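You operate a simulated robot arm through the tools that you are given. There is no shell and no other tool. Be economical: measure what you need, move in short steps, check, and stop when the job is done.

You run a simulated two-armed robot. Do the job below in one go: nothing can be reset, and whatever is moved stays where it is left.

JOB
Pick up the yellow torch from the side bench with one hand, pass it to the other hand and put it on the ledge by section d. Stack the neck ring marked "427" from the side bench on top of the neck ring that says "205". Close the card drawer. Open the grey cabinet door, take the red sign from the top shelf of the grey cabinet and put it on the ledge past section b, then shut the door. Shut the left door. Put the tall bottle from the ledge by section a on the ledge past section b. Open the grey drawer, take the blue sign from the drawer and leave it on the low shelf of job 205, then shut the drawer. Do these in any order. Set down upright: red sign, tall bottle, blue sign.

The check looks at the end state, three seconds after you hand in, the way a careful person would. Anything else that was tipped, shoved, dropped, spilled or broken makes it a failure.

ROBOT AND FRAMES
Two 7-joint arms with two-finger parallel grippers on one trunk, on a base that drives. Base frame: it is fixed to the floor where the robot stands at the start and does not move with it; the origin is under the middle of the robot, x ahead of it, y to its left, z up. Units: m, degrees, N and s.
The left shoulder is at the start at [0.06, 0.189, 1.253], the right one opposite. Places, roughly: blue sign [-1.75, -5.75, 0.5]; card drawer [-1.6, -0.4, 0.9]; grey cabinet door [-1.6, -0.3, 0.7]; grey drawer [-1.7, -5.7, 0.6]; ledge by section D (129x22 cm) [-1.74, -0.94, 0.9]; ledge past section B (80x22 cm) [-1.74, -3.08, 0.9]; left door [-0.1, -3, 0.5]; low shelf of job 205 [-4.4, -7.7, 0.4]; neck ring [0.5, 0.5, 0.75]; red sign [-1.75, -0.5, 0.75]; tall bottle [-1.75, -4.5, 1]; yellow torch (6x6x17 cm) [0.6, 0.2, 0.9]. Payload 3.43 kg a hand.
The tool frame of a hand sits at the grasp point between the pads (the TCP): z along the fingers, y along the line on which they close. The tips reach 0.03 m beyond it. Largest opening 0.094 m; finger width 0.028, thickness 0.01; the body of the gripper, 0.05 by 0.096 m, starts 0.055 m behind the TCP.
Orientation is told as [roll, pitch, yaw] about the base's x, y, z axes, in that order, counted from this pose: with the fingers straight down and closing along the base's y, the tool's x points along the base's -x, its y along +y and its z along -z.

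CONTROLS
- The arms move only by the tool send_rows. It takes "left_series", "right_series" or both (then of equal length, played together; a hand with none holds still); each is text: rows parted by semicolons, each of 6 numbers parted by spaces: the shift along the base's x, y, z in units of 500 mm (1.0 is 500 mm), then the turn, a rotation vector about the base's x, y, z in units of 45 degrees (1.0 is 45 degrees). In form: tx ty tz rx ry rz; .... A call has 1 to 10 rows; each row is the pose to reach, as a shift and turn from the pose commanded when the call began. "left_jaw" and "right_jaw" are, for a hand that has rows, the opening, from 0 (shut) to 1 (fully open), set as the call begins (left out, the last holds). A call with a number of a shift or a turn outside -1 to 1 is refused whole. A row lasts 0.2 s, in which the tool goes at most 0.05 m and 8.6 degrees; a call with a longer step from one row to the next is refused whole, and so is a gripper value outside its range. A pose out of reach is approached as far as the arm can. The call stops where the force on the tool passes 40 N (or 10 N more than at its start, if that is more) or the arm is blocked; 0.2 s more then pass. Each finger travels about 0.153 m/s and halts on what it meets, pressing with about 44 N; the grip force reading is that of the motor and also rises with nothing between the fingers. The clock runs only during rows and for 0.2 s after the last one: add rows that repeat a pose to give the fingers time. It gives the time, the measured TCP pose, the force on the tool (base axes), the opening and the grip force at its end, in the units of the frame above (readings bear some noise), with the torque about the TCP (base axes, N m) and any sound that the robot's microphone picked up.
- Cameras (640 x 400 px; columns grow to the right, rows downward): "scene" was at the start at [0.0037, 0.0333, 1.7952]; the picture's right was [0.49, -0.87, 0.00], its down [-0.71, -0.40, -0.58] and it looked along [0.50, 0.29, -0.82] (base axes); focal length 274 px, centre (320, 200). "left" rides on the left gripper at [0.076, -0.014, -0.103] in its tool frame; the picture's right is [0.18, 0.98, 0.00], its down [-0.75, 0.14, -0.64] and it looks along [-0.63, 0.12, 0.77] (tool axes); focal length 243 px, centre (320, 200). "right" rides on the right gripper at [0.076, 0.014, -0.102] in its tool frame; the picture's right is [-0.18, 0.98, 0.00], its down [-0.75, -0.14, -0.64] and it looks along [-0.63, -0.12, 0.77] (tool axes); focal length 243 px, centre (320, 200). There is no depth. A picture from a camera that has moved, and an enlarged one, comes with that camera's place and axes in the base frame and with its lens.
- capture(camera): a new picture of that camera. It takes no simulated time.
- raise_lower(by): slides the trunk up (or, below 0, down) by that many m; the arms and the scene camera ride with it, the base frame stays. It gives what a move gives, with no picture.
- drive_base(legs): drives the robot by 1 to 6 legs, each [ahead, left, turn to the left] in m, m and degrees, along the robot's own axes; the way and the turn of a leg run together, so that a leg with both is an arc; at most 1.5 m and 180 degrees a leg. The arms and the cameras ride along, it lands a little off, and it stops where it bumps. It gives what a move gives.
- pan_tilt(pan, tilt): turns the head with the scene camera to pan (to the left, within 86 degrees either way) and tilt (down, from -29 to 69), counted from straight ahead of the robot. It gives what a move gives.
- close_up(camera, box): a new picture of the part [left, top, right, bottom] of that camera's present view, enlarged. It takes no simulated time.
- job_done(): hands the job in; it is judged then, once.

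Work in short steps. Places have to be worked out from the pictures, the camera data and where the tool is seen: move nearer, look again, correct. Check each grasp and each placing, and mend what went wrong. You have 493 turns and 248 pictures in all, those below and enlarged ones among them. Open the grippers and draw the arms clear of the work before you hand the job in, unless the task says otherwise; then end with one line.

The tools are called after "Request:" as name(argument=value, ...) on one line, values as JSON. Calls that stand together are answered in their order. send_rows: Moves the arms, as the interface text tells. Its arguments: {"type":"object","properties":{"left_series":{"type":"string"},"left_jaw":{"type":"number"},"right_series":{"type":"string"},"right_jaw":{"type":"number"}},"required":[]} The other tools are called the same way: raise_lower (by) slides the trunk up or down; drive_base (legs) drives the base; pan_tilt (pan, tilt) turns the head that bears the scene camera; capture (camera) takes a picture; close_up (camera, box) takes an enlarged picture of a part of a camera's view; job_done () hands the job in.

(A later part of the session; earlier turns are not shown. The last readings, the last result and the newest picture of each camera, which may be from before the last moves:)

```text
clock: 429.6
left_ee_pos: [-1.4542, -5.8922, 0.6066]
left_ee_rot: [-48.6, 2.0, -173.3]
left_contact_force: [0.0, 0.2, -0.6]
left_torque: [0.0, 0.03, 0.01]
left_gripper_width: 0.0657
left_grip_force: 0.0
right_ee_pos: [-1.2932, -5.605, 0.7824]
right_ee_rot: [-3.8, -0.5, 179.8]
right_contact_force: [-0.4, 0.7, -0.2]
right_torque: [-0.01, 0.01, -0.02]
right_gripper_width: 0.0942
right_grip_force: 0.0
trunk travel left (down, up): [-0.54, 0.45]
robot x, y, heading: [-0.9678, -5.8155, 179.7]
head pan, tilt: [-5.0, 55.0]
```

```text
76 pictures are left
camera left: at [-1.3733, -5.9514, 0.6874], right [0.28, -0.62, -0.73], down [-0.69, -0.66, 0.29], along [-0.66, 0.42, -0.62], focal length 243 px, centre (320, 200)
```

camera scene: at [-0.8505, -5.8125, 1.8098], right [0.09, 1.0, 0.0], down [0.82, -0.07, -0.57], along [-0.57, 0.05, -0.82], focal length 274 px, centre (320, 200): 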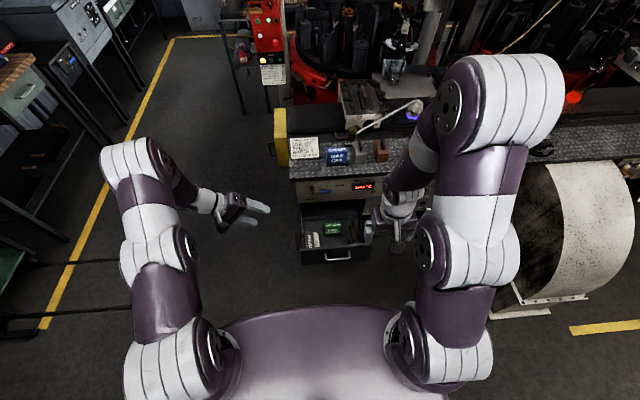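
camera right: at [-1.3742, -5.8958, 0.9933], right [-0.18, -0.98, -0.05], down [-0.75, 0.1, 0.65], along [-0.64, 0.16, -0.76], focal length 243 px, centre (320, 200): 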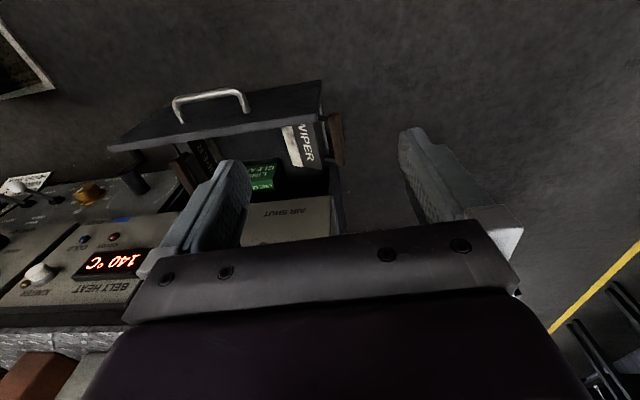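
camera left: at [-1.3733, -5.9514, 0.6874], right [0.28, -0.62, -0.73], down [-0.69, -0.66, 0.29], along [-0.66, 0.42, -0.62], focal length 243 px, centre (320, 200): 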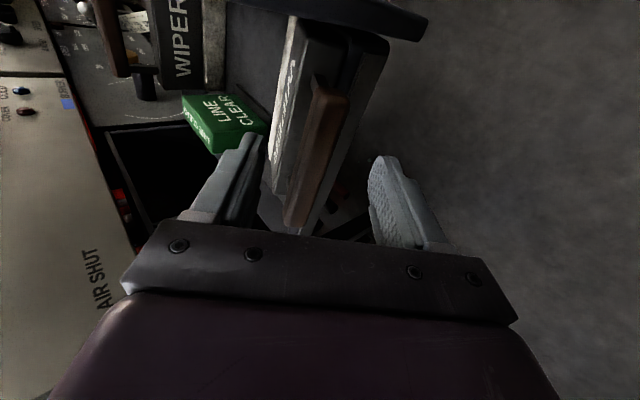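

The handle lies between the fingers. I close and lift carefully.

Request:
send_rows(left_series="0 0 0 0 0 0; 0 0 0 0 0 0; 0 0 0 0 0 0; 0 0 0 0 0 0", left_jaw=0)

Request:
capture(camera="left")

```text
clock: 430.6
left_ee_pos: [-1.4533, -5.8916, 0.6074]
left_ee_rot: [-48.7, 1.7, -173.4]
left_contact_force: [-3.1, 9.4, 14.3]
left_torque: [1.17, 1.41, -0.55]
left_gripper_width: 0.0214
left_grip_force: 43.6
right_ee_pos: [-1.2922, -5.6041, 0.7838]
right_ee_rot: [-3.7, -0.4, 179.7]
right_contact_force: [-0.4, 0.4, -0.4]
right_torque: [0.02, 0.03, -0.03]
right_gripper_width: 0.094
right_grip_force: 0.0
trunk travel left (down, up): [-0.54, 0.45]
robot x, y, heading: [-0.9682, -5.8138, 180.0]
head pan, tilt: [-5.0, 55.0]
```

```text
75 pictures are left
camera left: at [-1.3732, -5.9507, 0.6888], right [0.28, -0.62, -0.73], down [-0.69, -0.66, 0.3], along [-0.67, 0.42, -0.61], focal length 243 px, centre (320, 200)
```

left: 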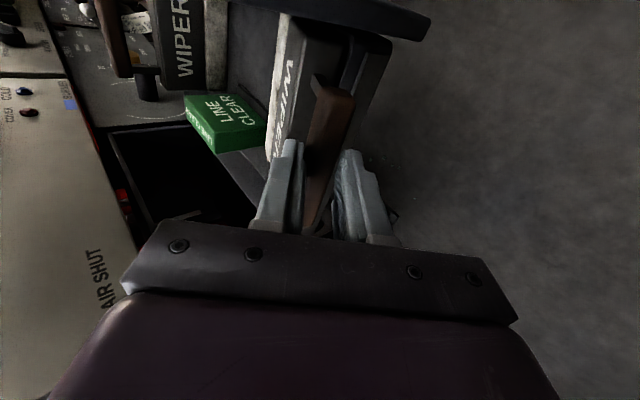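

Handle gripped (21 mm). I raise in steps.

Request:
raise_lower(by=0.04)

Request:
raise_lower(by=0.09)

Request:
capture(camera="left")

Request:
close_up(camera="scene", box=[220, 160, 400, 300])

```text
clock: 431.4
left_ee_pos: [-1.4535, -5.8937, 0.6461]
left_ee_rot: [-48.6, 1.9, -173.3]
left_contact_force: [-3.4, -0.6, -2.1]
left_torque: [-0.26, 0.16, 0.24]
left_gripper_width: 0.0177
left_grip_force: 43.9
right_ee_pos: [-1.294, -5.6048, 0.8232]
right_ee_rot: [-3.8, -0.4, 179.7]
right_contact_force: [0.3, 0.0, 0.9]
right_torque: [0.02, 0.02, -0.03]
right_gripper_width: 0.0941
right_grip_force: 0.0
trunk travel left (down, up): [-0.58, 0.41]
robot x, y, heading: [-0.9684, -5.8173, 179.8]
head pan, tilt: [-5.0, 55.0]
```

```text
clock: 432.7
left_ee_pos: [-1.454, -5.8922, 0.736]
left_ee_rot: [-48.6, 1.9, -173.4]
left_contact_force: [0.5, 0.1, -4.1]
left_torque: [-0.25, -0.03, -0.03]
left_gripper_width: 0.0174
left_grip_force: 44.7
right_ee_pos: [-1.2933, -5.6043, 0.9139]
right_ee_rot: [-3.8, -0.3, 179.8]
right_contact_force: [-0.7, -0.9, -0.3]
right_torque: [-0.02, 0.02, -0.05]
right_gripper_width: 0.0939
right_grip_force: 0.0
trunk travel left (down, up): [-0.67, 0.32]
robot x, y, heading: [-0.9667, -5.8154, 179.9]
head pan, tilt: [-5.0, 55.0]
```

```text
74 pictures are left
camera left: at [-1.3736, -5.9515, 0.8172], right [0.28, -0.62, -0.73], down [-0.69, -0.66, 0.29], along [-0.66, 0.42, -0.62], focal length 243 px, centre (320, 200)
```

left: 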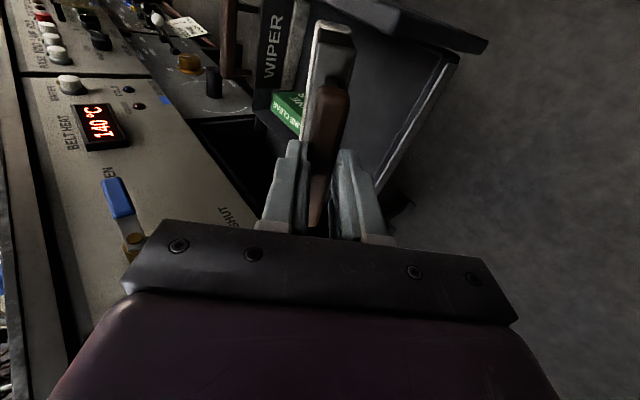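

```text
2.86 times, centred on (310, 230) of scene
camera zoom: at [-0.9803, -5.812, 1.5396], right [0.09, 1.0, 0.0], down [0.82, -0.07, -0.57], along [-0.57, 0.05, -0.82], focal length 782 px, centre (349, 114)
```

zoom: 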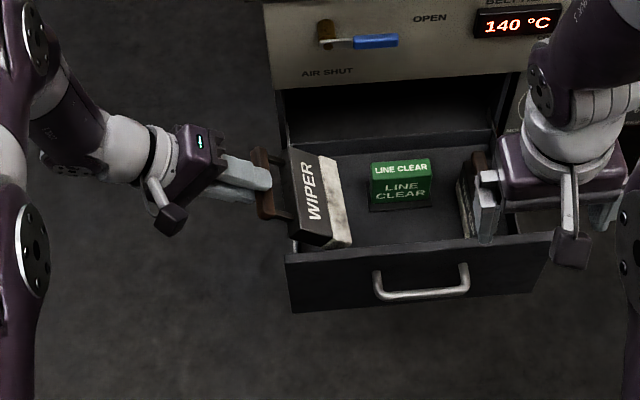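

The wiper came up cleanly. I raise a bit more, roll the hand back ~49° so it hangs vertically.

Request:
raise_lower(by=0.06)

Request:
send_rows(left_series="0 0 0 -0.17 0 0; 0 0 0 -0.34 0 0; 0 0 0 -0.51 0 0; 0 0 0 -0.68 0 0; 0 0 0 -0.85 0 0; 0 0 0 -1 0 0; 0 0 0 -1 0 0")

Request:
capture(camera="left")

Request:
close_up(camera="scene", box=[220, 160, 400, 300])

```text
clock: 433.7
left_ee_pos: [-1.4529, -5.8924, 0.7968]
left_ee_rot: [-48.6, 1.9, -173.4]
left_contact_force: [-0.6, 0.6, -4.3]
left_torque: [-0.3, -0.05, 0.0]
left_gripper_width: 0.0174
left_grip_force: 43.9
right_ee_pos: [-1.2947, -5.6044, 0.9717]
right_ee_rot: [-3.8, -0.4, 179.9]
right_contact_force: [0.3, -0.1, -0.9]
right_torque: [-0.02, -0.01, -0.01]
right_gripper_width: 0.094
right_grip_force: 0.1
trunk travel left (down, up): [-0.73, 0.26]
robot x, y, heading: [-0.9683, -5.8167, 179.8]
head pan, tilt: [-5.0, 55.0]
```

```text
clock: 435.3
left_ee_pos: [-1.4551, -5.8928, 0.7974]
left_ee_rot: [-3.8, -3.4, -174.0]
left_contact_force: [-0.1, 0.5, -3.6]
left_torque: [-0.01, -0.04, 0.0]
left_gripper_width: 0.0177
left_grip_force: 44.2
right_ee_pos: [-1.2938, -5.6051, 0.9724]
right_ee_rot: [-3.8, -0.3, 179.8]
right_contact_force: [0.0, 0.2, 0.6]
right_torque: [-0.01, -0.02, 0.01]
right_gripper_width: 0.0939
right_grip_force: 0.0
trunk travel left (down, up): [-0.73, 0.26]
robot x, y, heading: [-0.9649, -5.8127, 179.8]
head pan, tilt: [-5.0, 55.0]
```

```text
72 pictures are left
camera left: at [-1.3739, -5.8775, 0.8954], right [0.28, -0.96, -0.08], down [-0.69, -0.26, 0.67], along [-0.67, -0.14, -0.73], focal length 243 px, centre (320, 200)
```

left: 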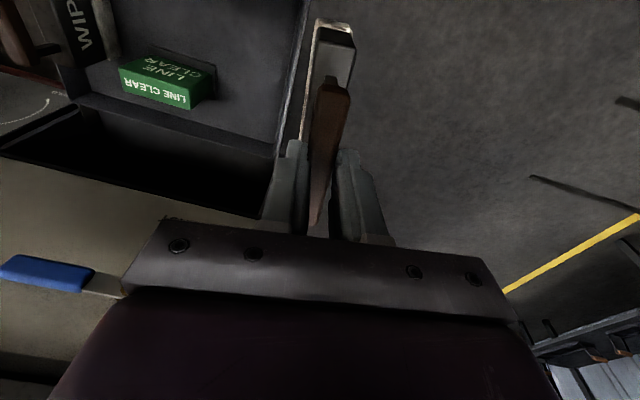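

```text
2.86 times, centred on (310, 230) of scene
camera zoom: at [-0.98, -5.8126, 1.5997], right [0.09, 1.0, 0.0], down [0.82, -0.07, -0.57], along [-0.57, 0.05, -0.82], focal length 782 px, centre (349, 114)
```

zoom: 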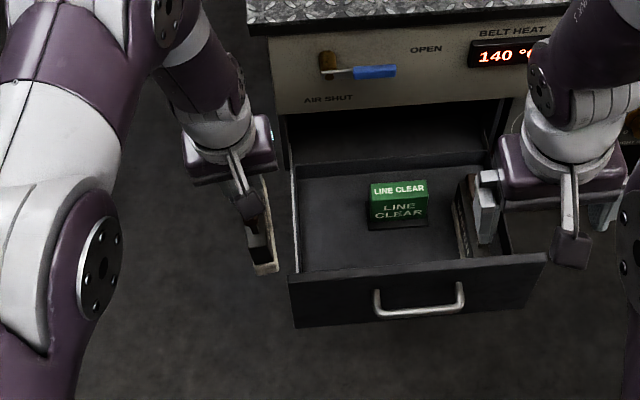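

The wiper hangs vertical in the hand. I correct the 6° yaw and move it over its place at y≈−5.797.

Request:
send_rows(left_series="0 0.05 0 0 0 -0.06; 0 0.1 0 0 0 -0.13; 0 0.15 0 0 0 -0.13; 0 0.192 0 0 0 -0.13; 0 0.192 0 0 0 -0.13")

Request:
capture(camera="left")

Request:
close_up(camera="scene", box=[220, 160, 400, 300])

```text
clock: 436.5
left_ee_pos: [-1.4525, -5.7945, 0.7964]
left_ee_rot: [-3.9, -3.2, -179.9]
left_contact_force: [0.1, 0.2, -2.9]
left_torque: [-0.01, -0.02, -0.01]
left_gripper_width: 0.0175
left_grip_force: 43.8
right_ee_pos: [-1.2936, -5.6055, 0.9738]
right_ee_rot: [-3.9, -0.4, 179.8]
right_contact_force: [-0.3, -0.1, -0.2]
right_torque: [0.02, -0.01, 0.01]
right_gripper_width: 0.0939
right_grip_force: 0.1
trunk travel left (down, up): [-0.73, 0.26]
robot x, y, heading: [-0.9649, -5.8138, 179.9]
head pan, tilt: [-5.0, 55.0]
```

```text
70 pictures are left
camera left: at [-1.3714, -5.7882, 0.8937], right [0.18, -0.98, -0.08], down [-0.72, -0.19, 0.67], along [-0.67, -0.07, -0.74], focal length 243 px, centre (320, 200)
```

left: 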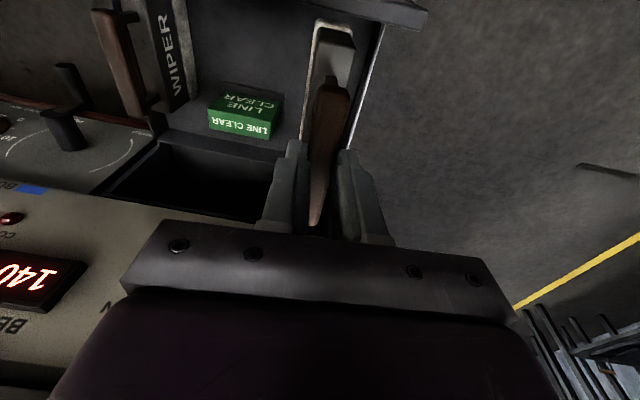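

```text
2.86 times, centred on (310, 230) of scene
camera zoom: at [-0.9801, -5.8126, 1.5997], right [0.09, 1.0, 0.0], down [0.82, -0.07, -0.57], along [-0.57, 0.05, -0.82], focal length 782 px, centre (349, 114)
```

zoom: 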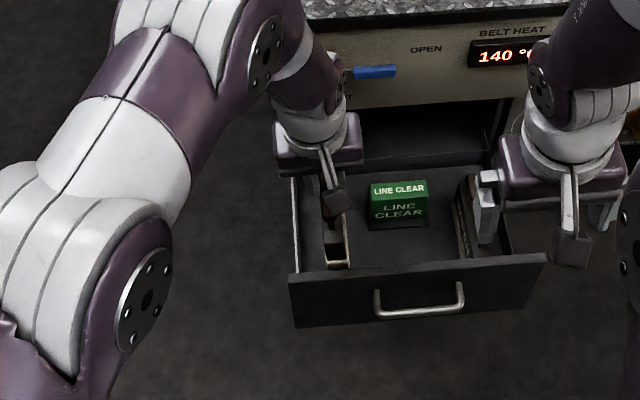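

The blade's front end is close to the panel; I shift 2.5 cm inward (−x) and lower in steps.

Request:
send_rows(left_series="-0.025 0 0 0 0 0; -0.05 0 0 0 0 0; -0.05 0 0 0 0 0")

Request:
raise_lower(by=-0.1)

Request:
capture(camera="left")

```text
clock: 437.3
left_ee_pos: [-1.4799, -5.7963, 0.7957]
left_ee_rot: [-3.9, -3.3, -179.8]
left_contact_force: [-0.8, 0.6, -4.6]
left_torque: [-0.05, -0.01, 0.02]
left_gripper_width: 0.0172
left_grip_force: 43.4
right_ee_pos: [-1.2947, -5.603, 0.9728]
right_ee_rot: [-3.8, -0.4, 179.8]
right_contact_force: [0.5, -0.1, -0.6]
right_torque: [0.0, -0.05, -0.01]
right_gripper_width: 0.0939
right_grip_force: 0.0
trunk travel left (down, up): [-0.73, 0.26]
robot x, y, heading: [-0.9712, -5.8174, 180.1]
head pan, tilt: [-5.0, 55.0]
```

```text
clock: 438.6
left_ee_pos: [-1.4811, -5.7962, 0.6955]
left_ee_rot: [-3.9, -3.5, -179.7]
left_contact_force: [-1.4, 0.0, -3.5]
left_torque: [-0.06, -0.06, 0.06]
left_gripper_width: 0.0176
left_grip_force: 44.4
right_ee_pos: [-1.294, -5.6045, 0.873]
right_ee_rot: [-3.8, -0.4, 179.8]
right_contact_force: [-0.5, 0.6, -0.3]
right_torque: [-0.03, -0.01, -0.01]
right_gripper_width: 0.094
right_grip_force: 0.0
trunk travel left (down, up): [-0.63, 0.36]
robot x, y, heading: [-0.9711, -5.8157, 179.8]
head pan, tilt: [-5.0, 55.0]
```

```text
68 pictures are left
camera left: at [-1.3984, -5.7899, 0.794], right [0.18, -0.98, -0.08], down [-0.71, -0.19, 0.67], along [-0.67, -0.07, -0.73], focal length 243 px, centre (320, 200)
```

left: 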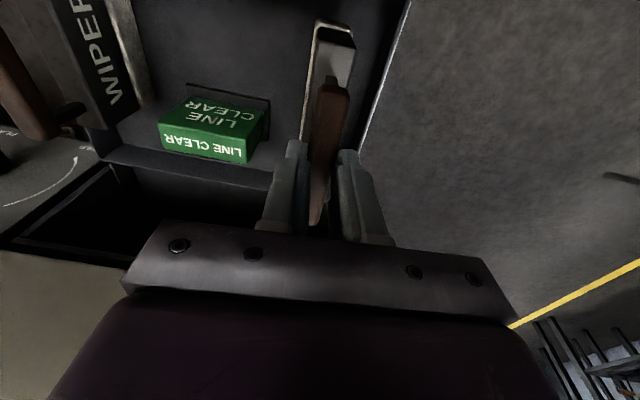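

Inside the wall. I continue lowering until it touches the floor.

Request:
raise_lower(by=-0.03)

Request:
raise_lower(by=-0.015)

Request:
raise_lower(by=-0.015)

Request:
capture(camera="left")

```text
clock: 439.4
left_ee_pos: [-1.4816, -5.7953, 0.6692]
left_ee_rot: [-4.2, -3.8, -179.8]
left_contact_force: [1.2, 2.5, 26.0]
left_torque: [0.04, 0.38, 0.17]
left_gripper_width: 0.0179
left_grip_force: 43.6
right_ee_pos: [-1.2924, -5.6049, 0.8444]
right_ee_rot: [-3.8, -0.5, 179.8]
right_contact_force: [0.6, -1.1, 0.2]
right_torque: [0.0, 0.01, -0.02]
right_gripper_width: 0.0939
right_grip_force: 0.1
trunk travel left (down, up): [-0.6, 0.39]
robot x, y, heading: [-0.9704, -5.8149, 179.8]
head pan, tilt: [-5.0, 55.0]
```

```text
clock: 439.7
left_ee_pos: [-1.4839, -5.7947, 0.6691]
left_ee_rot: [-4.1, -4.0, -179.9]
left_contact_force: [-0.9, -2.0, 15.8]
left_torque: [-0.47, -0.79, -0.09]
left_gripper_width: 0.0176
left_grip_force: 44.3
right_ee_pos: [-1.2931, -5.6054, 0.8418]
right_ee_rot: [-3.8, -0.4, 179.7]
right_contact_force: [0.2, -0.2, -0.4]
right_torque: [0.01, -0.05, 0.01]
right_gripper_width: 0.094
right_grip_force: 0.0
trunk travel left (down, up): [-0.599, 0.391]
robot x, y, heading: [-0.9698, -5.8156, 179.7]
head pan, tilt: [-5.0, 55.0]
stopped: the force on the tool passed its limit at 46 N (the readings are from after the stop); the commanded pose is now the measured one
```

```text
clock: 440.1
left_ee_pos: [-1.4894, -5.7915, 0.6688]
left_ee_rot: [-4.6, -4.8, -179.8]
left_contact_force: [-1.3, -3.6, 17.8]
left_torque: [-0.67, -0.88, -0.19]
left_gripper_width: 0.018
left_grip_force: 43.9
right_ee_pos: [-1.2935, -5.6045, 0.8348]
right_ee_rot: [-3.7, -0.5, 179.8]
right_contact_force: [-0.3, -0.2, -1.7]
right_torque: [0.0, -0.03, -0.02]
right_gripper_width: 0.0941
right_grip_force: 0.0
trunk travel left (down, up): [-0.593, 0.397]
robot x, y, heading: [-0.9642, -5.8132, 179.9]
head pan, tilt: [-5.0, 55.0]
stopped: the force on the tool passed its limit at 46 N (the readings are from after the stop); the commanded pose is now the measured one
```

```text
67 pictures are left
camera left: at [-1.4053, -5.787, 0.7651], right [0.18, -0.98, -0.09], down [-0.7, -0.19, 0.69], along [-0.69, -0.06, -0.72], focal length 243 px, centre (320, 200)
```

left: 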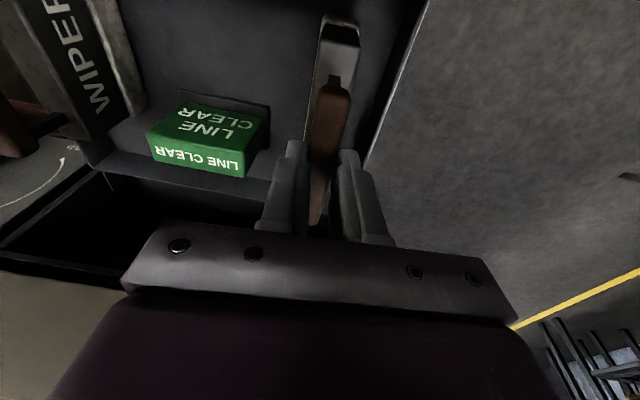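

The wiper stands vertical on the floor; its original place was nearer y≈−5.775. I lift 6 mm, shift slightly inward, and set it down again.

Request:
raise_lower(by=0.012)

Request:
send_rows(left_series="0.02 0.016 0 0 0 0; 0.036 0.032 0 0 0 0; 0.036 0.032 0 0.06 0.06 0; 0.036 0.032 0 0.06 0.06 0")

Request:
raise_lower(by=-0.01)

Request:
capture(camera="left")

```text
clock: 440.7
left_ee_pos: [-1.4878, -5.7932, 0.6782]
left_ee_rot: [-4.4, -4.4, -179.8]
left_contact_force: [0.8, -0.1, -3.6]
left_torque: [-0.01, -0.05, -0.01]
left_gripper_width: 0.0176
left_grip_force: 43.9
right_ee_pos: [-1.2939, -5.6051, 0.8465]
right_ee_rot: [-3.8, -0.4, 179.9]
right_contact_force: [0.2, 0.8, 0.2]
right_torque: [0.01, -0.03, 0.02]
right_gripper_width: 0.094
right_grip_force: 0.1
trunk travel left (down, up): [-0.605, 0.385]
robot x, y, heading: [-0.9691, -5.8167, 179.9]
head pan, tilt: [-5.0, 55.0]
```

```text
clock: 441.7
left_ee_pos: [-1.4692, -5.7768, 0.6782]
left_ee_rot: [-7.2, -7.2, -179.5]
left_contact_force: [0.5, -0.2, -3.2]
left_torque: [0.02, -0.04, 0.02]
left_gripper_width: 0.0176
left_grip_force: 44.0
right_ee_pos: [-1.294, -5.6039, 0.8492]
right_ee_rot: [-3.8, -0.4, 179.9]
right_contact_force: [0.1, 0.3, -0.3]
right_torque: [0.0, -0.01, 0.02]
right_gripper_width: 0.094
right_grip_force: 0.0
trunk travel left (down, up): [-0.605, 0.385]
robot x, y, heading: [-0.9685, -5.8141, 179.9]
head pan, tilt: [-5.0, 55.0]
```

```text
clock: 442.3
left_ee_pos: [-1.471, -5.7754, 0.6708]
left_ee_rot: [-7.4, -7.5, -179.3]
left_contact_force: [0.0, -1.9, 18.7]
left_torque: [-0.27, -1.15, -0.07]
left_gripper_width: 0.0177
left_grip_force: 43.6
right_ee_pos: [-1.2937, -5.6047, 0.8379]
right_ee_rot: [-3.8, -0.5, 179.8]
right_contact_force: [0.4, -0.3, 0.0]
right_torque: [-0.01, 0.0, -0.02]
right_gripper_width: 0.094
right_grip_force: 0.0
trunk travel left (down, up): [-0.595, 0.395]
robot x, y, heading: [-0.9665, -5.8126, 179.7]
head pan, tilt: [-5.0, 55.0]
```

```text
66 pictures are left
camera left: at [-1.3821, -5.7756, 0.7635], right [0.18, -0.97, -0.15], down [-0.66, -0.23, 0.71], along [-0.73, -0.03, -0.69], focal length 243 px, centre (320, 200)
```

left: 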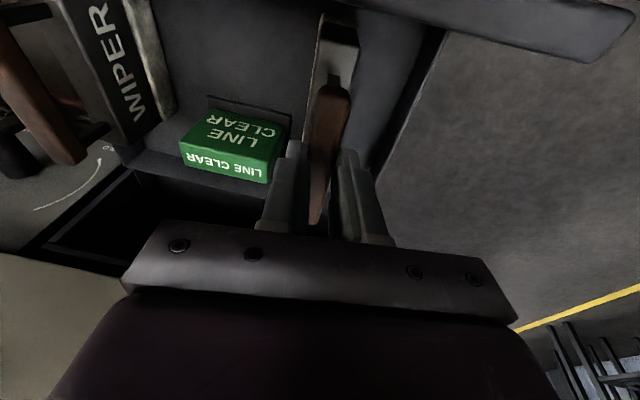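

I tilted the wrong way; I lift a bit, reverse the tilt and set it down again, watching torques.

Request:
raise_lower(by=0.012)

Request:
send_rows(left_series="0 0 0 -0.05 -0.08 0; 0 0 0 -0.1 -0.16 0; 0 0 0 -0.1 -0.16 0")

Request:
raise_lower(by=-0.012)

```text
clock: 442.9
left_ee_pos: [-1.4686, -5.7772, 0.6803]
left_ee_rot: [-7.3, -7.1, -179.5]
left_contact_force: [-0.2, 0.7, -3.0]
left_torque: [-0.05, -0.08, 0.03]
left_gripper_width: 0.0175
left_grip_force: 43.8
right_ee_pos: [-1.2946, -5.6038, 0.8496]
right_ee_rot: [-3.8, -0.4, 179.8]
right_contact_force: [0.4, -0.1, 0.3]
right_torque: [0.0, 0.04, -0.01]
right_gripper_width: 0.0942
right_grip_force: 0.1
trunk travel left (down, up): [-0.607, 0.383]
robot x, y, heading: [-0.9659, -5.8195, 179.7]
head pan, tilt: [-5.0, 55.0]
```

```text
clock: 443.7
left_ee_pos: [-1.47, -5.7791, 0.6808]
left_ee_rot: [-2.6, 0.0, -179.7]
left_contact_force: [0.3, 0.4, -3.6]
left_torque: [-0.02, 0.05, -0.01]
left_gripper_width: 0.0174
left_grip_force: 44.1
right_ee_pos: [-1.2933, -5.605, 0.85]
right_ee_rot: [-3.7, -0.3, 179.8]
right_contact_force: [-0.2, -0.4, -0.3]
right_torque: [-0.02, 0.0, 0.01]
right_gripper_width: 0.0937
right_grip_force: 0.0
trunk travel left (down, up): [-0.607, 0.383]
robot x, y, heading: [-0.9702, -5.8136, 179.7]
head pan, tilt: [-5.0, 55.0]
```

```text
clock: 444.3
left_ee_pos: [-1.4705, -5.7777, 0.6724]
left_ee_rot: [-2.9, -0.4, -179.8]
left_contact_force: [0.7, -0.7, 18.6]
left_torque: [-0.4, 1.35, 0.08]
left_gripper_width: 0.0178
left_grip_force: 43.4
right_ee_pos: [-1.2921, -5.605, 0.8388]
right_ee_rot: [-3.8, -0.4, 179.8]
right_contact_force: [0.5, 0.0, 0.3]
right_torque: [-0.01, 0.03, -0.01]
right_gripper_width: 0.0938
right_grip_force: 0.2
trunk travel left (down, up): [-0.595, 0.395]
robot x, y, heading: [-0.9734, -5.8168, 179.6]
head pan, tilt: [-5.0, 55.0]
```

Torque flipped sign, so flat is near pitch −3.6°. I adjust, lower, and release gently.

Request:
raise_lower(by=0.01)

Request:
send_rows(left_series="0 0 0 0 0.04 0; 0 0 0 0 0.073 0; 0 0 0 0 0.073 0")

Request:
raise_lower(by=-0.011)

Request:
send_rows(left_series="0 0 0 0 0 0; 0 0 0 0 0 0; 0 0 0 0 0 0", left_jaw=0.45)

Request:
capture(camera="left")

```text
clock: 444.9
left_ee_pos: [-1.4696, -5.7776, 0.6779]
left_ee_rot: [-2.5, 0.1, -179.7]
left_contact_force: [-0.2, -0.6, -3.7]
left_torque: [0.01, 0.0, 0.03]
left_gripper_width: 0.0175
left_grip_force: 44.9
right_ee_pos: [-1.2934, -5.6044, 0.8469]
right_ee_rot: [-3.8, -0.4, 179.8]
right_contact_force: [-0.4, -0.9, -0.6]
right_torque: [-0.01, -0.01, -0.02]
right_gripper_width: 0.0942
right_grip_force: 0.0
trunk travel left (down, up): [-0.605, 0.385]
robot x, y, heading: [-0.9662, -5.8174, 179.9]
head pan, tilt: [-5.0, 55.0]
```

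```text
clock: 445.6
left_ee_pos: [-1.4708, -5.7779, 0.6782]
left_ee_rot: [-2.7, -3.4, -179.7]
left_contact_force: [0.3, 0.3, -3.7]
left_torque: [0.01, 0.0, 0.0]
left_gripper_width: 0.0178
left_grip_force: 43.9
right_ee_pos: [-1.2948, -5.6043, 0.8477]
right_ee_rot: [-3.8, -0.5, 179.8]
right_contact_force: [0.0, 0.7, -0.1]
right_torque: [-0.01, 0.0, 0.0]
right_gripper_width: 0.0944
right_grip_force: 0.1
trunk travel left (down, up): [-0.605, 0.385]
robot x, y, heading: [-0.9656, -5.8161, 179.7]
head pan, tilt: [-5.0, 55.0]
```

```text
clock: 446.2
left_ee_pos: [-1.4712, -5.7773, 0.6685]
left_ee_rot: [-2.7, -3.4, -179.8]
left_contact_force: [0.9, 0.1, 9.2]
left_torque: [-0.14, -0.73, 0.03]
left_gripper_width: 0.0176
left_grip_force: 43.5
right_ee_pos: [-1.2934, -5.6041, 0.8368]
right_ee_rot: [-3.9, -0.3, 179.9]
right_contact_force: [-0.1, 0.8, -0.2]
right_torque: [0.02, -0.01, -0.03]
right_gripper_width: 0.0941
right_grip_force: 0.1
trunk travel left (down, up): [-0.594, 0.396]
robot x, y, heading: [-0.9679, -5.8163, 179.7]
head pan, tilt: [-5.0, 55.0]
```

```text
clock: 447.0
left_ee_pos: [-1.4712, -5.7776, 0.667]
left_ee_rot: [-2.8, -3.3, -179.8]
left_contact_force: [-1.0, -0.8, 0.5]
left_torque: [-0.01, 0.02, 0.0]
left_gripper_width: 0.0421
left_grip_force: 0.0
right_ee_pos: [-1.2929, -5.6035, 0.8372]
right_ee_rot: [-3.8, -0.4, 179.8]
right_contact_force: [0.0, 0.3, 0.1]
right_torque: [0.0, 0.0, 0.01]
right_gripper_width: 0.0941
right_grip_force: 0.2
trunk travel left (down, up): [-0.594, 0.396]
robot x, y, heading: [-0.9679, -5.815, 179.7]
head pan, tilt: [-5.0, 55.0]
```

```text
65 pictures are left
camera left: at [-1.3889, -5.7687, 0.766], right [0.18, -0.98, -0.06], down [-0.71, -0.17, 0.68], along [-0.67, -0.08, -0.73], focal length 243 px, centre (320, 200)
```

left: 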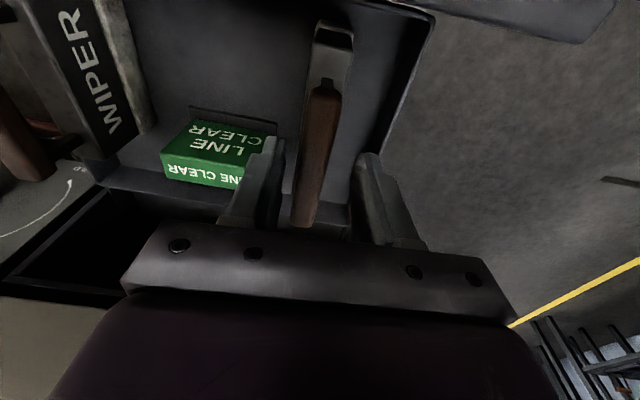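

It stands by itself. I raise the hand straight up and check.

Request:
raise_lower(by=0.1)

Request:
raise_lower(by=0.2)

Request:
capture(camera="left")

```text
clock: 448.4
left_ee_pos: [-1.4694, -5.7769, 0.7679]
left_ee_rot: [-2.7, -3.3, -179.8]
left_contact_force: [0.7, -0.4, 0.0]
left_torque: [-0.03, 0.0, 0.0]
left_gripper_width: 0.0424
left_grip_force: 0.1
right_ee_pos: [-1.2937, -5.6057, 0.9365]
right_ee_rot: [-3.7, -0.4, 179.8]
right_contact_force: [0.1, -0.3, 0.1]
right_torque: [0.02, 0.0, 0.0]
right_gripper_width: 0.0939
right_grip_force: 0.2
trunk travel left (down, up): [-0.694, 0.296]
robot x, y, heading: [-0.9673, -5.8154, 179.7]
head pan, tilt: [-5.0, 55.0]
```

```text
clock: 450.5
left_ee_pos: [-1.4708, -5.7773, 0.9676]
left_ee_rot: [-2.7, -3.4, -179.8]
left_contact_force: [-0.8, 0.0, 0.5]
left_torque: [0.0, -0.01, -0.02]
left_gripper_width: 0.0421
left_grip_force: 0.0
right_ee_pos: [-1.2932, -5.6051, 1.1362]
right_ee_rot: [-3.8, -0.5, 179.7]
right_contact_force: [-0.3, -0.2, 0.0]
right_torque: [0.04, 0.01, 0.0]
right_gripper_width: 0.0942
right_grip_force: 0.0
trunk travel left (down, up): [-0.894, 0.096]
robot x, y, heading: [-0.9673, -5.8168, 179.8]
head pan, tilt: [-5.0, 55.0]
```

```text
64 pictures are left
camera left: at [-1.389, -5.7687, 1.0659], right [0.18, -0.98, -0.06], down [-0.72, -0.17, 0.68], along [-0.67, -0.09, -0.73], focal length 243 px, centre (320, 200)
```

left: 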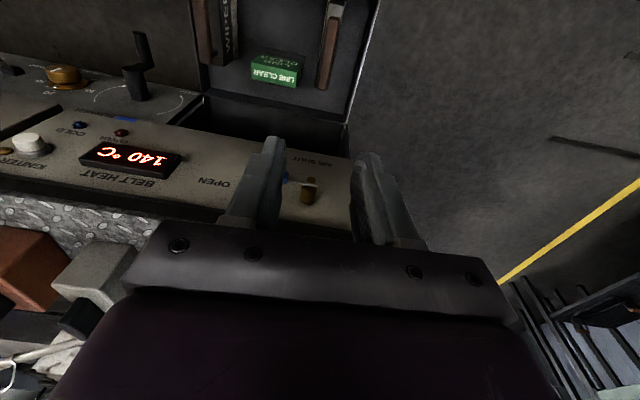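

Both wipers now stand symmetrically. I'll close the drawer slowly with the left hand pitched ~45°, pushing the panel centre below the handle. Setting up.

Request:
drive_base(legs=[[-0.17, 0, 0], [0, -0.09, 0]])

Request:
send_rows(left_series="0 0 0 0 0.17 0; 0 0 0 0 0.34 0; 0 0 0 0 0.51 0; 0 0 0 0 0.68 0; 0 0 0 0 0.85 0; 0 0 0 0 0.92 0; 0 0 0 0 0.92 0", left_jaw=0)

Request:
raise_lower(by=-0.38)

Request:
capture(camera="left")

```text
clock: 452.7
left_ee_pos: [-1.2986, -5.6884, 0.9678]
left_ee_rot: [-2.8, -3.3, -179.8]
left_contact_force: [0.2, 0.0, 0.2]
left_torque: [0.03, 0.02, 0.02]
left_gripper_width: 0.0419
left_grip_force: 0.1
right_ee_pos: [-1.1231, -5.5144, 1.1374]
right_ee_rot: [-3.9, -0.4, 179.9]
right_contact_force: [-0.2, 0.7, -0.1]
right_torque: [0.01, -0.01, -0.01]
right_gripper_width: 0.0941
right_grip_force: 0.1
trunk travel left (down, up): [-0.894, 0.096]
robot x, y, heading: [-0.7986, -5.7241, 179.8]
head pan, tilt: [-5.0, 55.0]
```

```text
clock: 454.3
left_ee_pos: [-1.3, -5.6882, 0.9677]
left_ee_rot: [-3.1, -44.7, -179.5]
left_contact_force: [-0.2, 0.5, 0.4]
left_torque: [0.0, 0.03, 0.05]
left_gripper_width: 0.0001
left_grip_force: 32.9
right_ee_pos: [-1.1242, -5.5151, 1.1365]
right_ee_rot: [-3.7, -0.4, 179.8]
right_contact_force: [-0.1, -0.8, 0.1]
right_torque: [0.01, 0.03, 0.0]
right_gripper_width: 0.094
right_grip_force: 0.1
trunk travel left (down, up): [-0.894, 0.096]
robot x, y, heading: [-0.7978, -5.7257, 179.7]
head pan, tilt: [-5.0, 55.0]
```

```text
clock: 458.0
left_ee_pos: [-1.3006, -5.6865, 0.5874]
left_ee_rot: [-2.9, -44.7, -179.5]
left_contact_force: [-0.8, 0.5, 0.3]
left_torque: [0.04, 0.0, -0.01]
left_gripper_width: 0.0
left_grip_force: 33.0
right_ee_pos: [-1.1234, -5.514, 0.7556]
right_ee_rot: [-3.9, -0.4, 179.8]
right_contact_force: [-0.4, -0.2, -0.5]
right_torque: [-0.01, -0.01, 0.0]
right_gripper_width: 0.0939
right_grip_force: 0.0
trunk travel left (down, up): [-0.514, 0.476]
robot x, y, heading: [-0.7994, -5.7244, 179.9]
head pan, tilt: [-5.0, 55.0]
```

```text
63 pictures are left
camera left: at [-1.174, -5.6782, 0.6074], right [0.1, -0.98, -0.17], down [-0.09, -0.17, 0.98], along [-0.99, -0.09, -0.1], focal length 243 px, centre (320, 200)
```

left: 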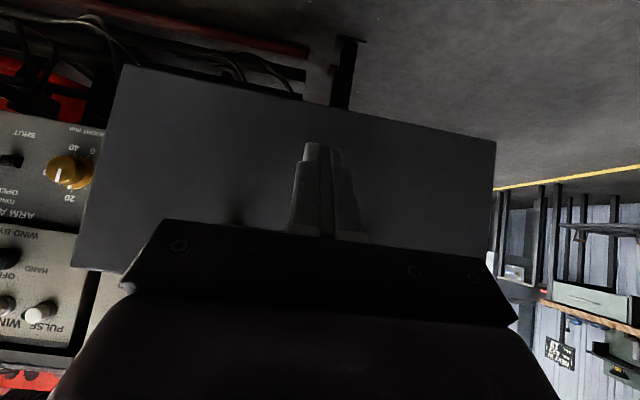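

Fingertips face the panel centre below the handle. I push slowly with small arm steps.

Request:
send_rows(left_series="-0.024 0 0 0 0 0; -0.048 0 0 0 0 0; -0.072 0 0 0 0 0; -0.096 0 0 0 0 0; -0.116 0 0 0 0 0; -0.136 0 0 0 0 0; -0.156 0 0 0 0 0; -0.176 0 0 0 0 0; -0.196 0 0 0 0 0; -0.216 0 0 0 0 0")

Request:
send_rows(left_series="-0.02 0 0 0 0 0; -0.04 0 0 0 0 0; -0.06 0 0 0 0 0; -0.08 0 0 0 0 0; -0.1 0 0 0 0 0; -0.12 0 0 0 0 0; -0.14 0 0 0 0 0; -0.16 0 0 0 0 0; -0.18 0 0 0 0 0; -0.2 0 0 0 0 0")

Request:
close_up(camera="scene", box=[220, 100, 420, 260])

```text
clock: 460.2
left_ee_pos: [-1.4072, -5.6874, 0.5871]
left_ee_rot: [-3.0, -44.6, -179.7]
left_contact_force: [-0.6, 0.3, 0.7]
left_torque: [0.0, -0.02, 0.0]
left_gripper_width: 0.0001
left_grip_force: 33.5
right_ee_pos: [-1.1234, -5.5145, 0.7557]
right_ee_rot: [-3.8, -0.3, 179.8]
right_contact_force: [0.0, 0.1, 0.5]
right_torque: [0.01, 0.0, 0.01]
right_gripper_width: 0.0942
right_grip_force: 0.1
trunk travel left (down, up): [-0.514, 0.476]
robot x, y, heading: [-0.8005, -5.7248, 179.9]
head pan, tilt: [-5.0, 55.0]
```

```text
clock: 462.4
left_ee_pos: [-1.5098, -5.6897, 0.5876]
left_ee_rot: [-2.9, -44.7, -179.6]
left_contact_force: [-0.1, -0.3, 0.0]
left_torque: [0.0, 0.02, 0.03]
left_gripper_width: 0.0002
left_grip_force: 32.5
right_ee_pos: [-1.1249, -5.5137, 0.7565]
right_ee_rot: [-3.8, -0.4, 179.9]
right_contact_force: [-0.6, -0.1, -0.7]
right_torque: [0.01, 0.01, -0.02]
right_gripper_width: 0.0942
right_grip_force: 0.2
trunk travel left (down, up): [-0.514, 0.476]
robot x, y, heading: [-0.7997, -5.7263, 179.7]
head pan, tilt: [-5.0, 55.0]
```

```text
2.50 times, centred on (320, 180) of scene
camera zoom: at [-0.8095, -5.7211, 1.3835], right [0.09, 1.0, 0.0], down [0.82, -0.07, -0.57], along [-0.57, 0.05, -0.82], focal length 684 px, centre (320, 250)
```

zoom: 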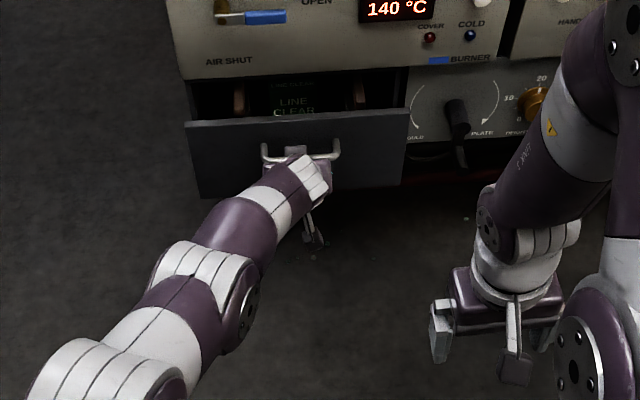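

Drawer is going in, wipers upright. I continue until it seats.

Request:
send_rows(left_series="-0.02 0 0 0 0 0; -0.04 0 0 0 0 0; -0.06 0 0 0 0 0; -0.08 0 0 0 0 0; -0.1 0 0 0 0 0; -0.12 0 0 0 0 0; -0.14 0 0 0 0 0; -0.16 0 0 0 0 0; -0.18 0 0 0 0 0; -0.2 0 0 0 0 0")

Request:
close_up(camera="scene", box=[220, 100, 420, 260])

```text
clock: 464.6
left_ee_pos: [-1.5252, -5.7002, 0.598]
left_ee_rot: [-2.9, -44.7, -179.5]
left_contact_force: [-0.2, -0.3, 0.4]
left_torque: [0.02, 0.0, 0.0]
left_gripper_width: 0.0001
left_grip_force: 33.0
left hand out of reach, approached as far as the arm can: row 1, 2, 3, 4, 5, 6, 7, 8, 9, 10
right_ee_pos: [-1.1241, -5.5141, 0.7563]
right_ee_rot: [-3.8, -0.3, 179.9]
right_contact_force: [-0.2, 0.1, 0.3]
right_torque: [0.04, -0.01, 0.0]
right_gripper_width: 0.0938
right_grip_force: 0.0
trunk travel left (down, up): [-0.514, 0.476]
robot x, y, heading: [-0.7963, -5.7263, 179.8]
head pan, tilt: [-5.0, 55.0]
```

```text
2.50 times, centred on (320, 180) of scene
camera zoom: at [-0.8095, -5.7211, 1.3835], right [0.09, 1.0, 0.0], down [0.82, -0.07, -0.57], along [-0.57, 0.05, -0.82], focal length 684 px, centre (320, 250)
```

zoom: 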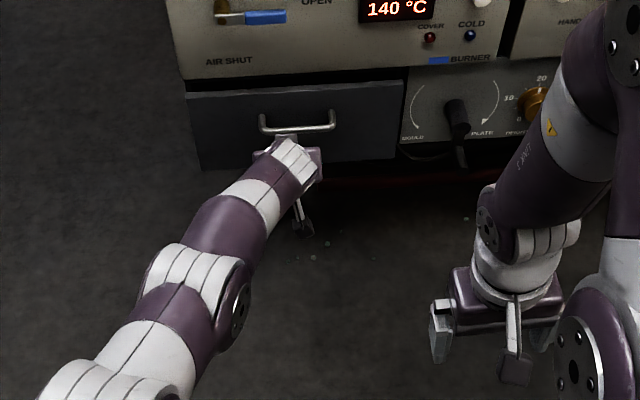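

The drawer looks shut already. I nudge ahead a bit to make sure it's seated.

Request:
drive_base(legs=[[0.06, 0, 0]])

Request:
drive_base(legs=[[0.05, 0, 0]])

Request:
close_up(camera="scene", box=[220, 80, 420, 240])

```text
clock: 465.5
left_ee_pos: [-1.5839, -5.7, 0.5955]
left_ee_rot: [-3.0, -44.6, -179.6]
left_contact_force: [0.2, -0.3, -0.3]
left_torque: [-0.01, 0.03, -0.02]
left_gripper_width: 0.0
left_grip_force: 32.8
right_ee_pos: [-1.1835, -5.5139, 0.756]
right_ee_rot: [-3.7, -0.3, 179.8]
right_contact_force: [-0.3, 0.0, 0.6]
right_torque: [0.01, 0.0, -0.01]
right_gripper_width: 0.0943
right_grip_force: 0.0
trunk travel left (down, up): [-0.514, 0.476]
robot x, y, heading: [-0.8549, -5.7272, 179.4]
head pan, tilt: [-5.0, 55.0]
```

```text
clock: 466.4
left_ee_pos: [-1.5951, -5.6976, 0.5846]
left_ee_rot: [-2.0, -42.5, 180.0]
left_contact_force: [24.8, -0.7, 11.7]
left_torque: [0.04, 0.03, 0.05]
left_gripper_width: 0.0
left_grip_force: 33.2
right_ee_pos: [-1.2062, -5.5127, 0.7571]
right_ee_rot: [-3.8, -0.4, 179.8]
right_contact_force: [0.3, -0.2, 0.0]
right_torque: [0.03, 0.01, -0.01]
right_gripper_width: 0.094
right_grip_force: 0.0
trunk travel left (down, up): [-0.514, 0.476]
robot x, y, heading: [-0.8822, -5.7257, 180.1]
head pan, tilt: [-5.0, 55.0]
stopped in leg 1: the force on the tool passed its limit at 218 N (the readings are from after the stop); the commanded pose is now the measured one
```

```text
2.50 times, centred on (320, 160) of scene
camera zoom: at [-0.8903, -5.7211, 1.3835], right [0.09, 1.0, 0.0], down [0.81, -0.07, -0.58], along [-0.57, 0.05, -0.82], focal length 684 px, centre (320, 300)
```

zoom: 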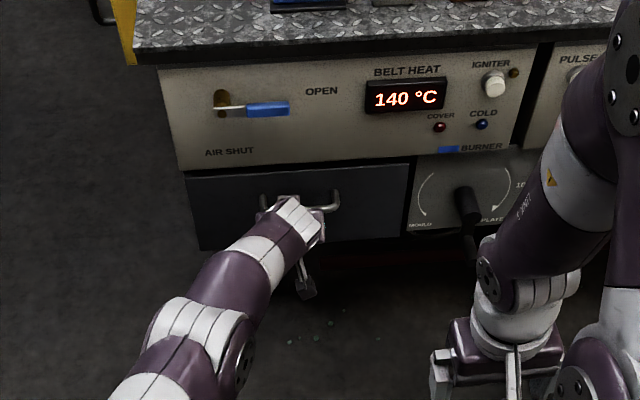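

Drawer is fully shut. I back off, raise, pitch the left hand to 60° for the front regrasp of the blue sign, and look.

Request:
drive_base(legs=[[-0.3, 0, 0]])

Request:
raise_lower(by=0.37)

Request:
send_rows(left_series="0 0 0 -0.02 0.1 0.04; 0 0 0 -0.03 0.2 0.06; 0 0 0 -0.03 0.3 0.06; 0 0 0 -0.03 0.37 0.06; 0 0 0 -0.03 0.37 0.06", left_jaw=1)

Request:
capture(camera="left")

Request:
close_up(camera="scene", box=[230, 50, 430, 210])

```text
clock: 468.4
left_ee_pos: [-1.3046, -5.7017, 0.5817]
left_ee_rot: [-1.9, -42.3, -180.0]
left_contact_force: [0.1, 0.4, -0.3]
left_torque: [0.02, 0.01, 0.0]
left_gripper_width: 0.0
left_grip_force: 33.0
right_ee_pos: [-0.9163, -5.5148, 0.7563]
right_ee_rot: [-3.8, -0.4, 180.0]
right_contact_force: [-0.7, -0.7, -0.1]
right_torque: [-0.02, 0.01, -0.01]
right_gripper_width: 0.094
right_grip_force: 0.1
trunk travel left (down, up): [-0.514, 0.476]
robot x, y, heading: [-0.5935, -5.7231, 179.7]
head pan, tilt: [-5.0, 55.0]
```

```text
clock: 472.0
left_ee_pos: [-1.304, -5.7025, 0.9514]
left_ee_rot: [-1.8, -42.4, -179.9]
left_contact_force: [0.7, 0.7, 0.2]
left_torque: [0.01, -0.03, -0.02]
left_gripper_width: 0.0
left_grip_force: 33.0
right_ee_pos: [-0.9165, -5.5158, 1.1262]
right_ee_rot: [-3.8, -0.3, 180.0]
right_contact_force: [-0.2, -0.5, 0.0]
right_torque: [0.0, -0.02, 0.01]
right_gripper_width: 0.094
right_grip_force: 0.0
trunk travel left (down, up): [-0.884, 0.106]
robot x, y, heading: [-0.5911, -5.7234, 179.8]
head pan, tilt: [-5.0, 55.0]
```

```text
clock: 473.2
left_ee_pos: [-1.305, -5.7029, 0.9516]
left_ee_rot: [-0.2, -59.2, -178.4]
left_contact_force: [-0.6, 0.0, 0.4]
left_torque: [0.01, 0.0, 0.02]
left_gripper_width: 0.0937
left_grip_force: 0.1
right_ee_pos: [-0.9162, -5.5153, 1.1251]
right_ee_rot: [-3.8, -0.3, 180.1]
right_contact_force: [0.3, -0.2, 0.4]
right_torque: [0.01, 0.03, 0.0]
right_gripper_width: 0.0941
right_grip_force: 0.0
trunk travel left (down, up): [-0.884, 0.106]
robot x, y, heading: [-0.592, -5.723, 179.9]
head pan, tilt: [-5.0, 55.0]
```

```text
59 pictures are left
camera left: at [-1.1789, -5.6868, 0.9385], right [0.12, -0.98, -0.16], down [0.17, -0.14, 0.98], along [-0.98, -0.14, 0.15], focal length 243 px, centre (320, 200)
```

left: 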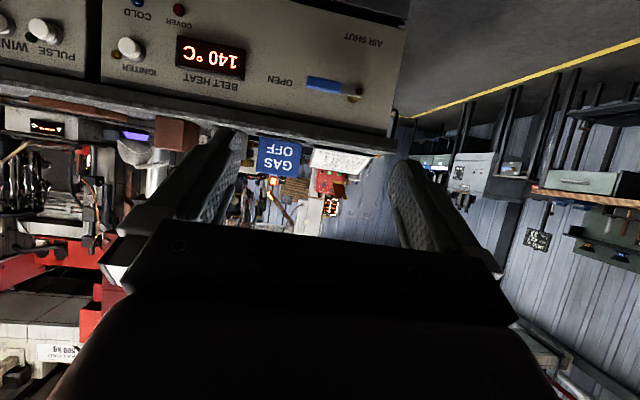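

```text
2.50 times, centred on (330, 130) of scene
camera zoom: at [-0.6017, -5.7215, 1.7535], right [0.09, 1.0, 0.0], down [0.82, -0.07, -0.57], along [-0.57, 0.05, -0.82], focal length 684 px, centre (295, 375)
```

zoom: 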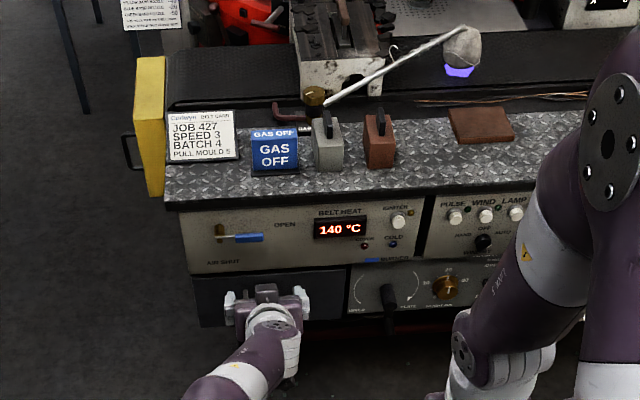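

The blue sign stands on the ledge with small gaps either side. I approach: align y and drive ahead most of the way.

Request:
send_rows(left_series="0 0 0.004 0 0 -0.035; 0 0 0.004 0 0 -0.035")

Request:
drive_base(legs=[[0, -0.04, 0], [0.24, 0, 0]])

Request:
capture(camera="left")

```text
clock: 473.8
left_ee_pos: [-1.3048, -5.7028, 0.9547]
left_ee_rot: [-0.2, -59.2, 179.9]
left_contact_force: [0.2, -0.1, 0.3]
left_torque: [0.04, 0.02, -0.04]
left_gripper_width: 0.094
left_grip_force: 0.0
right_ee_pos: [-0.9168, -5.5155, 1.1259]
right_ee_rot: [-3.8, -0.4, 180.0]
right_contact_force: [0.3, 0.1, -0.1]
right_torque: [-0.01, -0.03, 0.0]
right_gripper_width: 0.0939
right_grip_force: 0.0
trunk travel left (down, up): [-0.884, 0.106]
robot x, y, heading: [-0.5911, -5.7232, 180.0]
head pan, tilt: [-5.0, 55.0]
```

```text
clock: 476.1
left_ee_pos: [-1.5483, -5.6573, 0.9554]
left_ee_rot: [-0.1, -59.2, 179.5]
left_contact_force: [0.5, -0.5, 0.2]
left_torque: [-0.04, 0.02, 0.01]
left_gripper_width: 0.0942
left_grip_force: 0.2
right_ee_pos: [-1.1579, -5.4705, 1.1261]
right_ee_rot: [-3.7, -0.5, 179.8]
right_contact_force: [0.3, 1.0, 0.3]
right_torque: [-0.04, -0.01, 0.0]
right_gripper_width: 0.0939
right_grip_force: 0.1
trunk travel left (down, up): [-0.884, 0.106]
robot x, y, heading: [-0.8379, -5.6809, 179.6]
head pan, tilt: [-5.0, 55.0]
```

```text
57 pictures are left
camera left: at [-1.4208, -5.6446, 0.9418], right [0.09, -0.98, -0.16], down [0.16, -0.14, 0.98], along [-0.98, -0.11, 0.15], focal length 243 px, centre (320, 200)
```

left: 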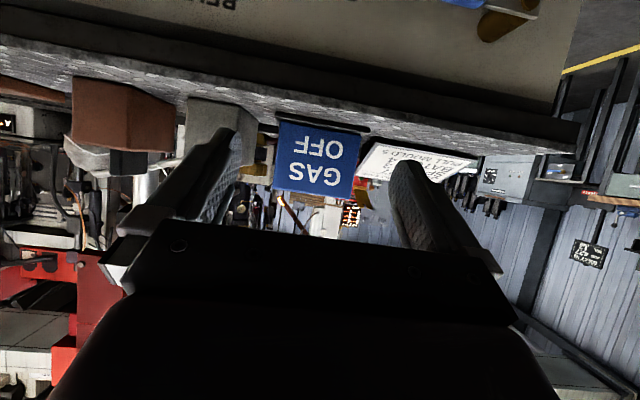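

Aligned within 4 mm. I advance the last 12 cm.

Request:
drive_base(legs=[[0.07, 0.004, 0]])

Request:
capture(camera="left")

```text
clock: 477.1
left_ee_pos: [-1.6128, -5.6603, 0.9562]
left_ee_rot: [0.0, -59.2, 179.7]
left_contact_force: [0.8, -0.4, 0.5]
left_torque: [0.02, 0.04, 0.0]
left_gripper_width: 0.0939
left_grip_force: 0.0
right_ee_pos: [-1.2233, -5.4757, 1.127]
right_ee_rot: [-3.8, -0.5, 179.7]
right_contact_force: [0.3, -0.7, 0.8]
right_torque: [0.0, 0.01, 0.01]
right_gripper_width: 0.0938
right_grip_force: 0.0
trunk travel left (down, up): [-0.884, 0.106]
robot x, y, heading: [-0.9028, -5.6905, 179.8]
head pan, tilt: [-5.0, 55.0]
```

```text
56 pictures are left
camera left: at [-1.4866, -5.649, 0.943], right [0.09, -0.98, -0.16], down [0.16, -0.14, 0.98], along [-0.98, -0.11, 0.15], focal length 243 px, centre (320, 200)
```

left: 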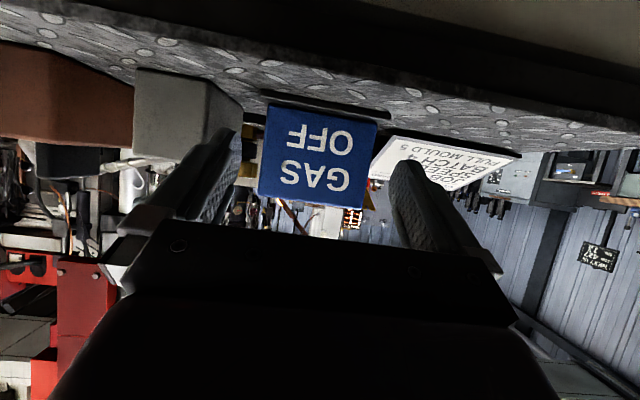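

I advance 7 cm (2 mm left), keeping clear of the grey block.

Request:
drive_base(legs=[[0.07, 0.002, 0]])

Request:
capture(camera="left")

```text
clock: 478.1
left_ee_pos: [-1.6817, -5.6612, 0.9568]
left_ee_rot: [-0.3, -59.2, 179.4]
left_contact_force: [0.5, -0.7, 0.3]
left_torque: [0.0, 0.01, 0.01]
left_gripper_width: 0.0939
left_grip_force: 0.0
right_ee_pos: [-1.2911, -5.477, 1.1263]
right_ee_rot: [-3.8, -0.4, 179.6]
right_contact_force: [-0.2, 0.5, 0.5]
right_torque: [0.02, 0.02, 0.01]
right_gripper_width: 0.0939
right_grip_force: 0.0
trunk travel left (down, up): [-0.884, 0.106]
robot x, y, heading: [-0.9696, -5.6871, 179.6]
head pan, tilt: [-5.0, 55.0]
```

```text
55 pictures are left
camera left: at [-1.5551, -5.6495, 0.9434], right [0.08, -0.98, -0.16], down [0.16, -0.14, 0.98], along [-0.98, -0.11, 0.15], focal length 243 px, centre (320, 200)
```

left: 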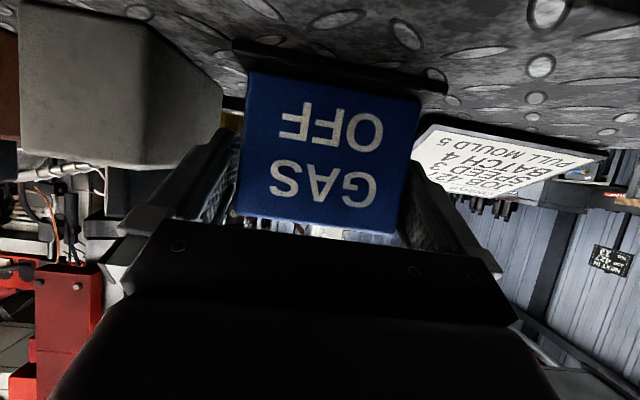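

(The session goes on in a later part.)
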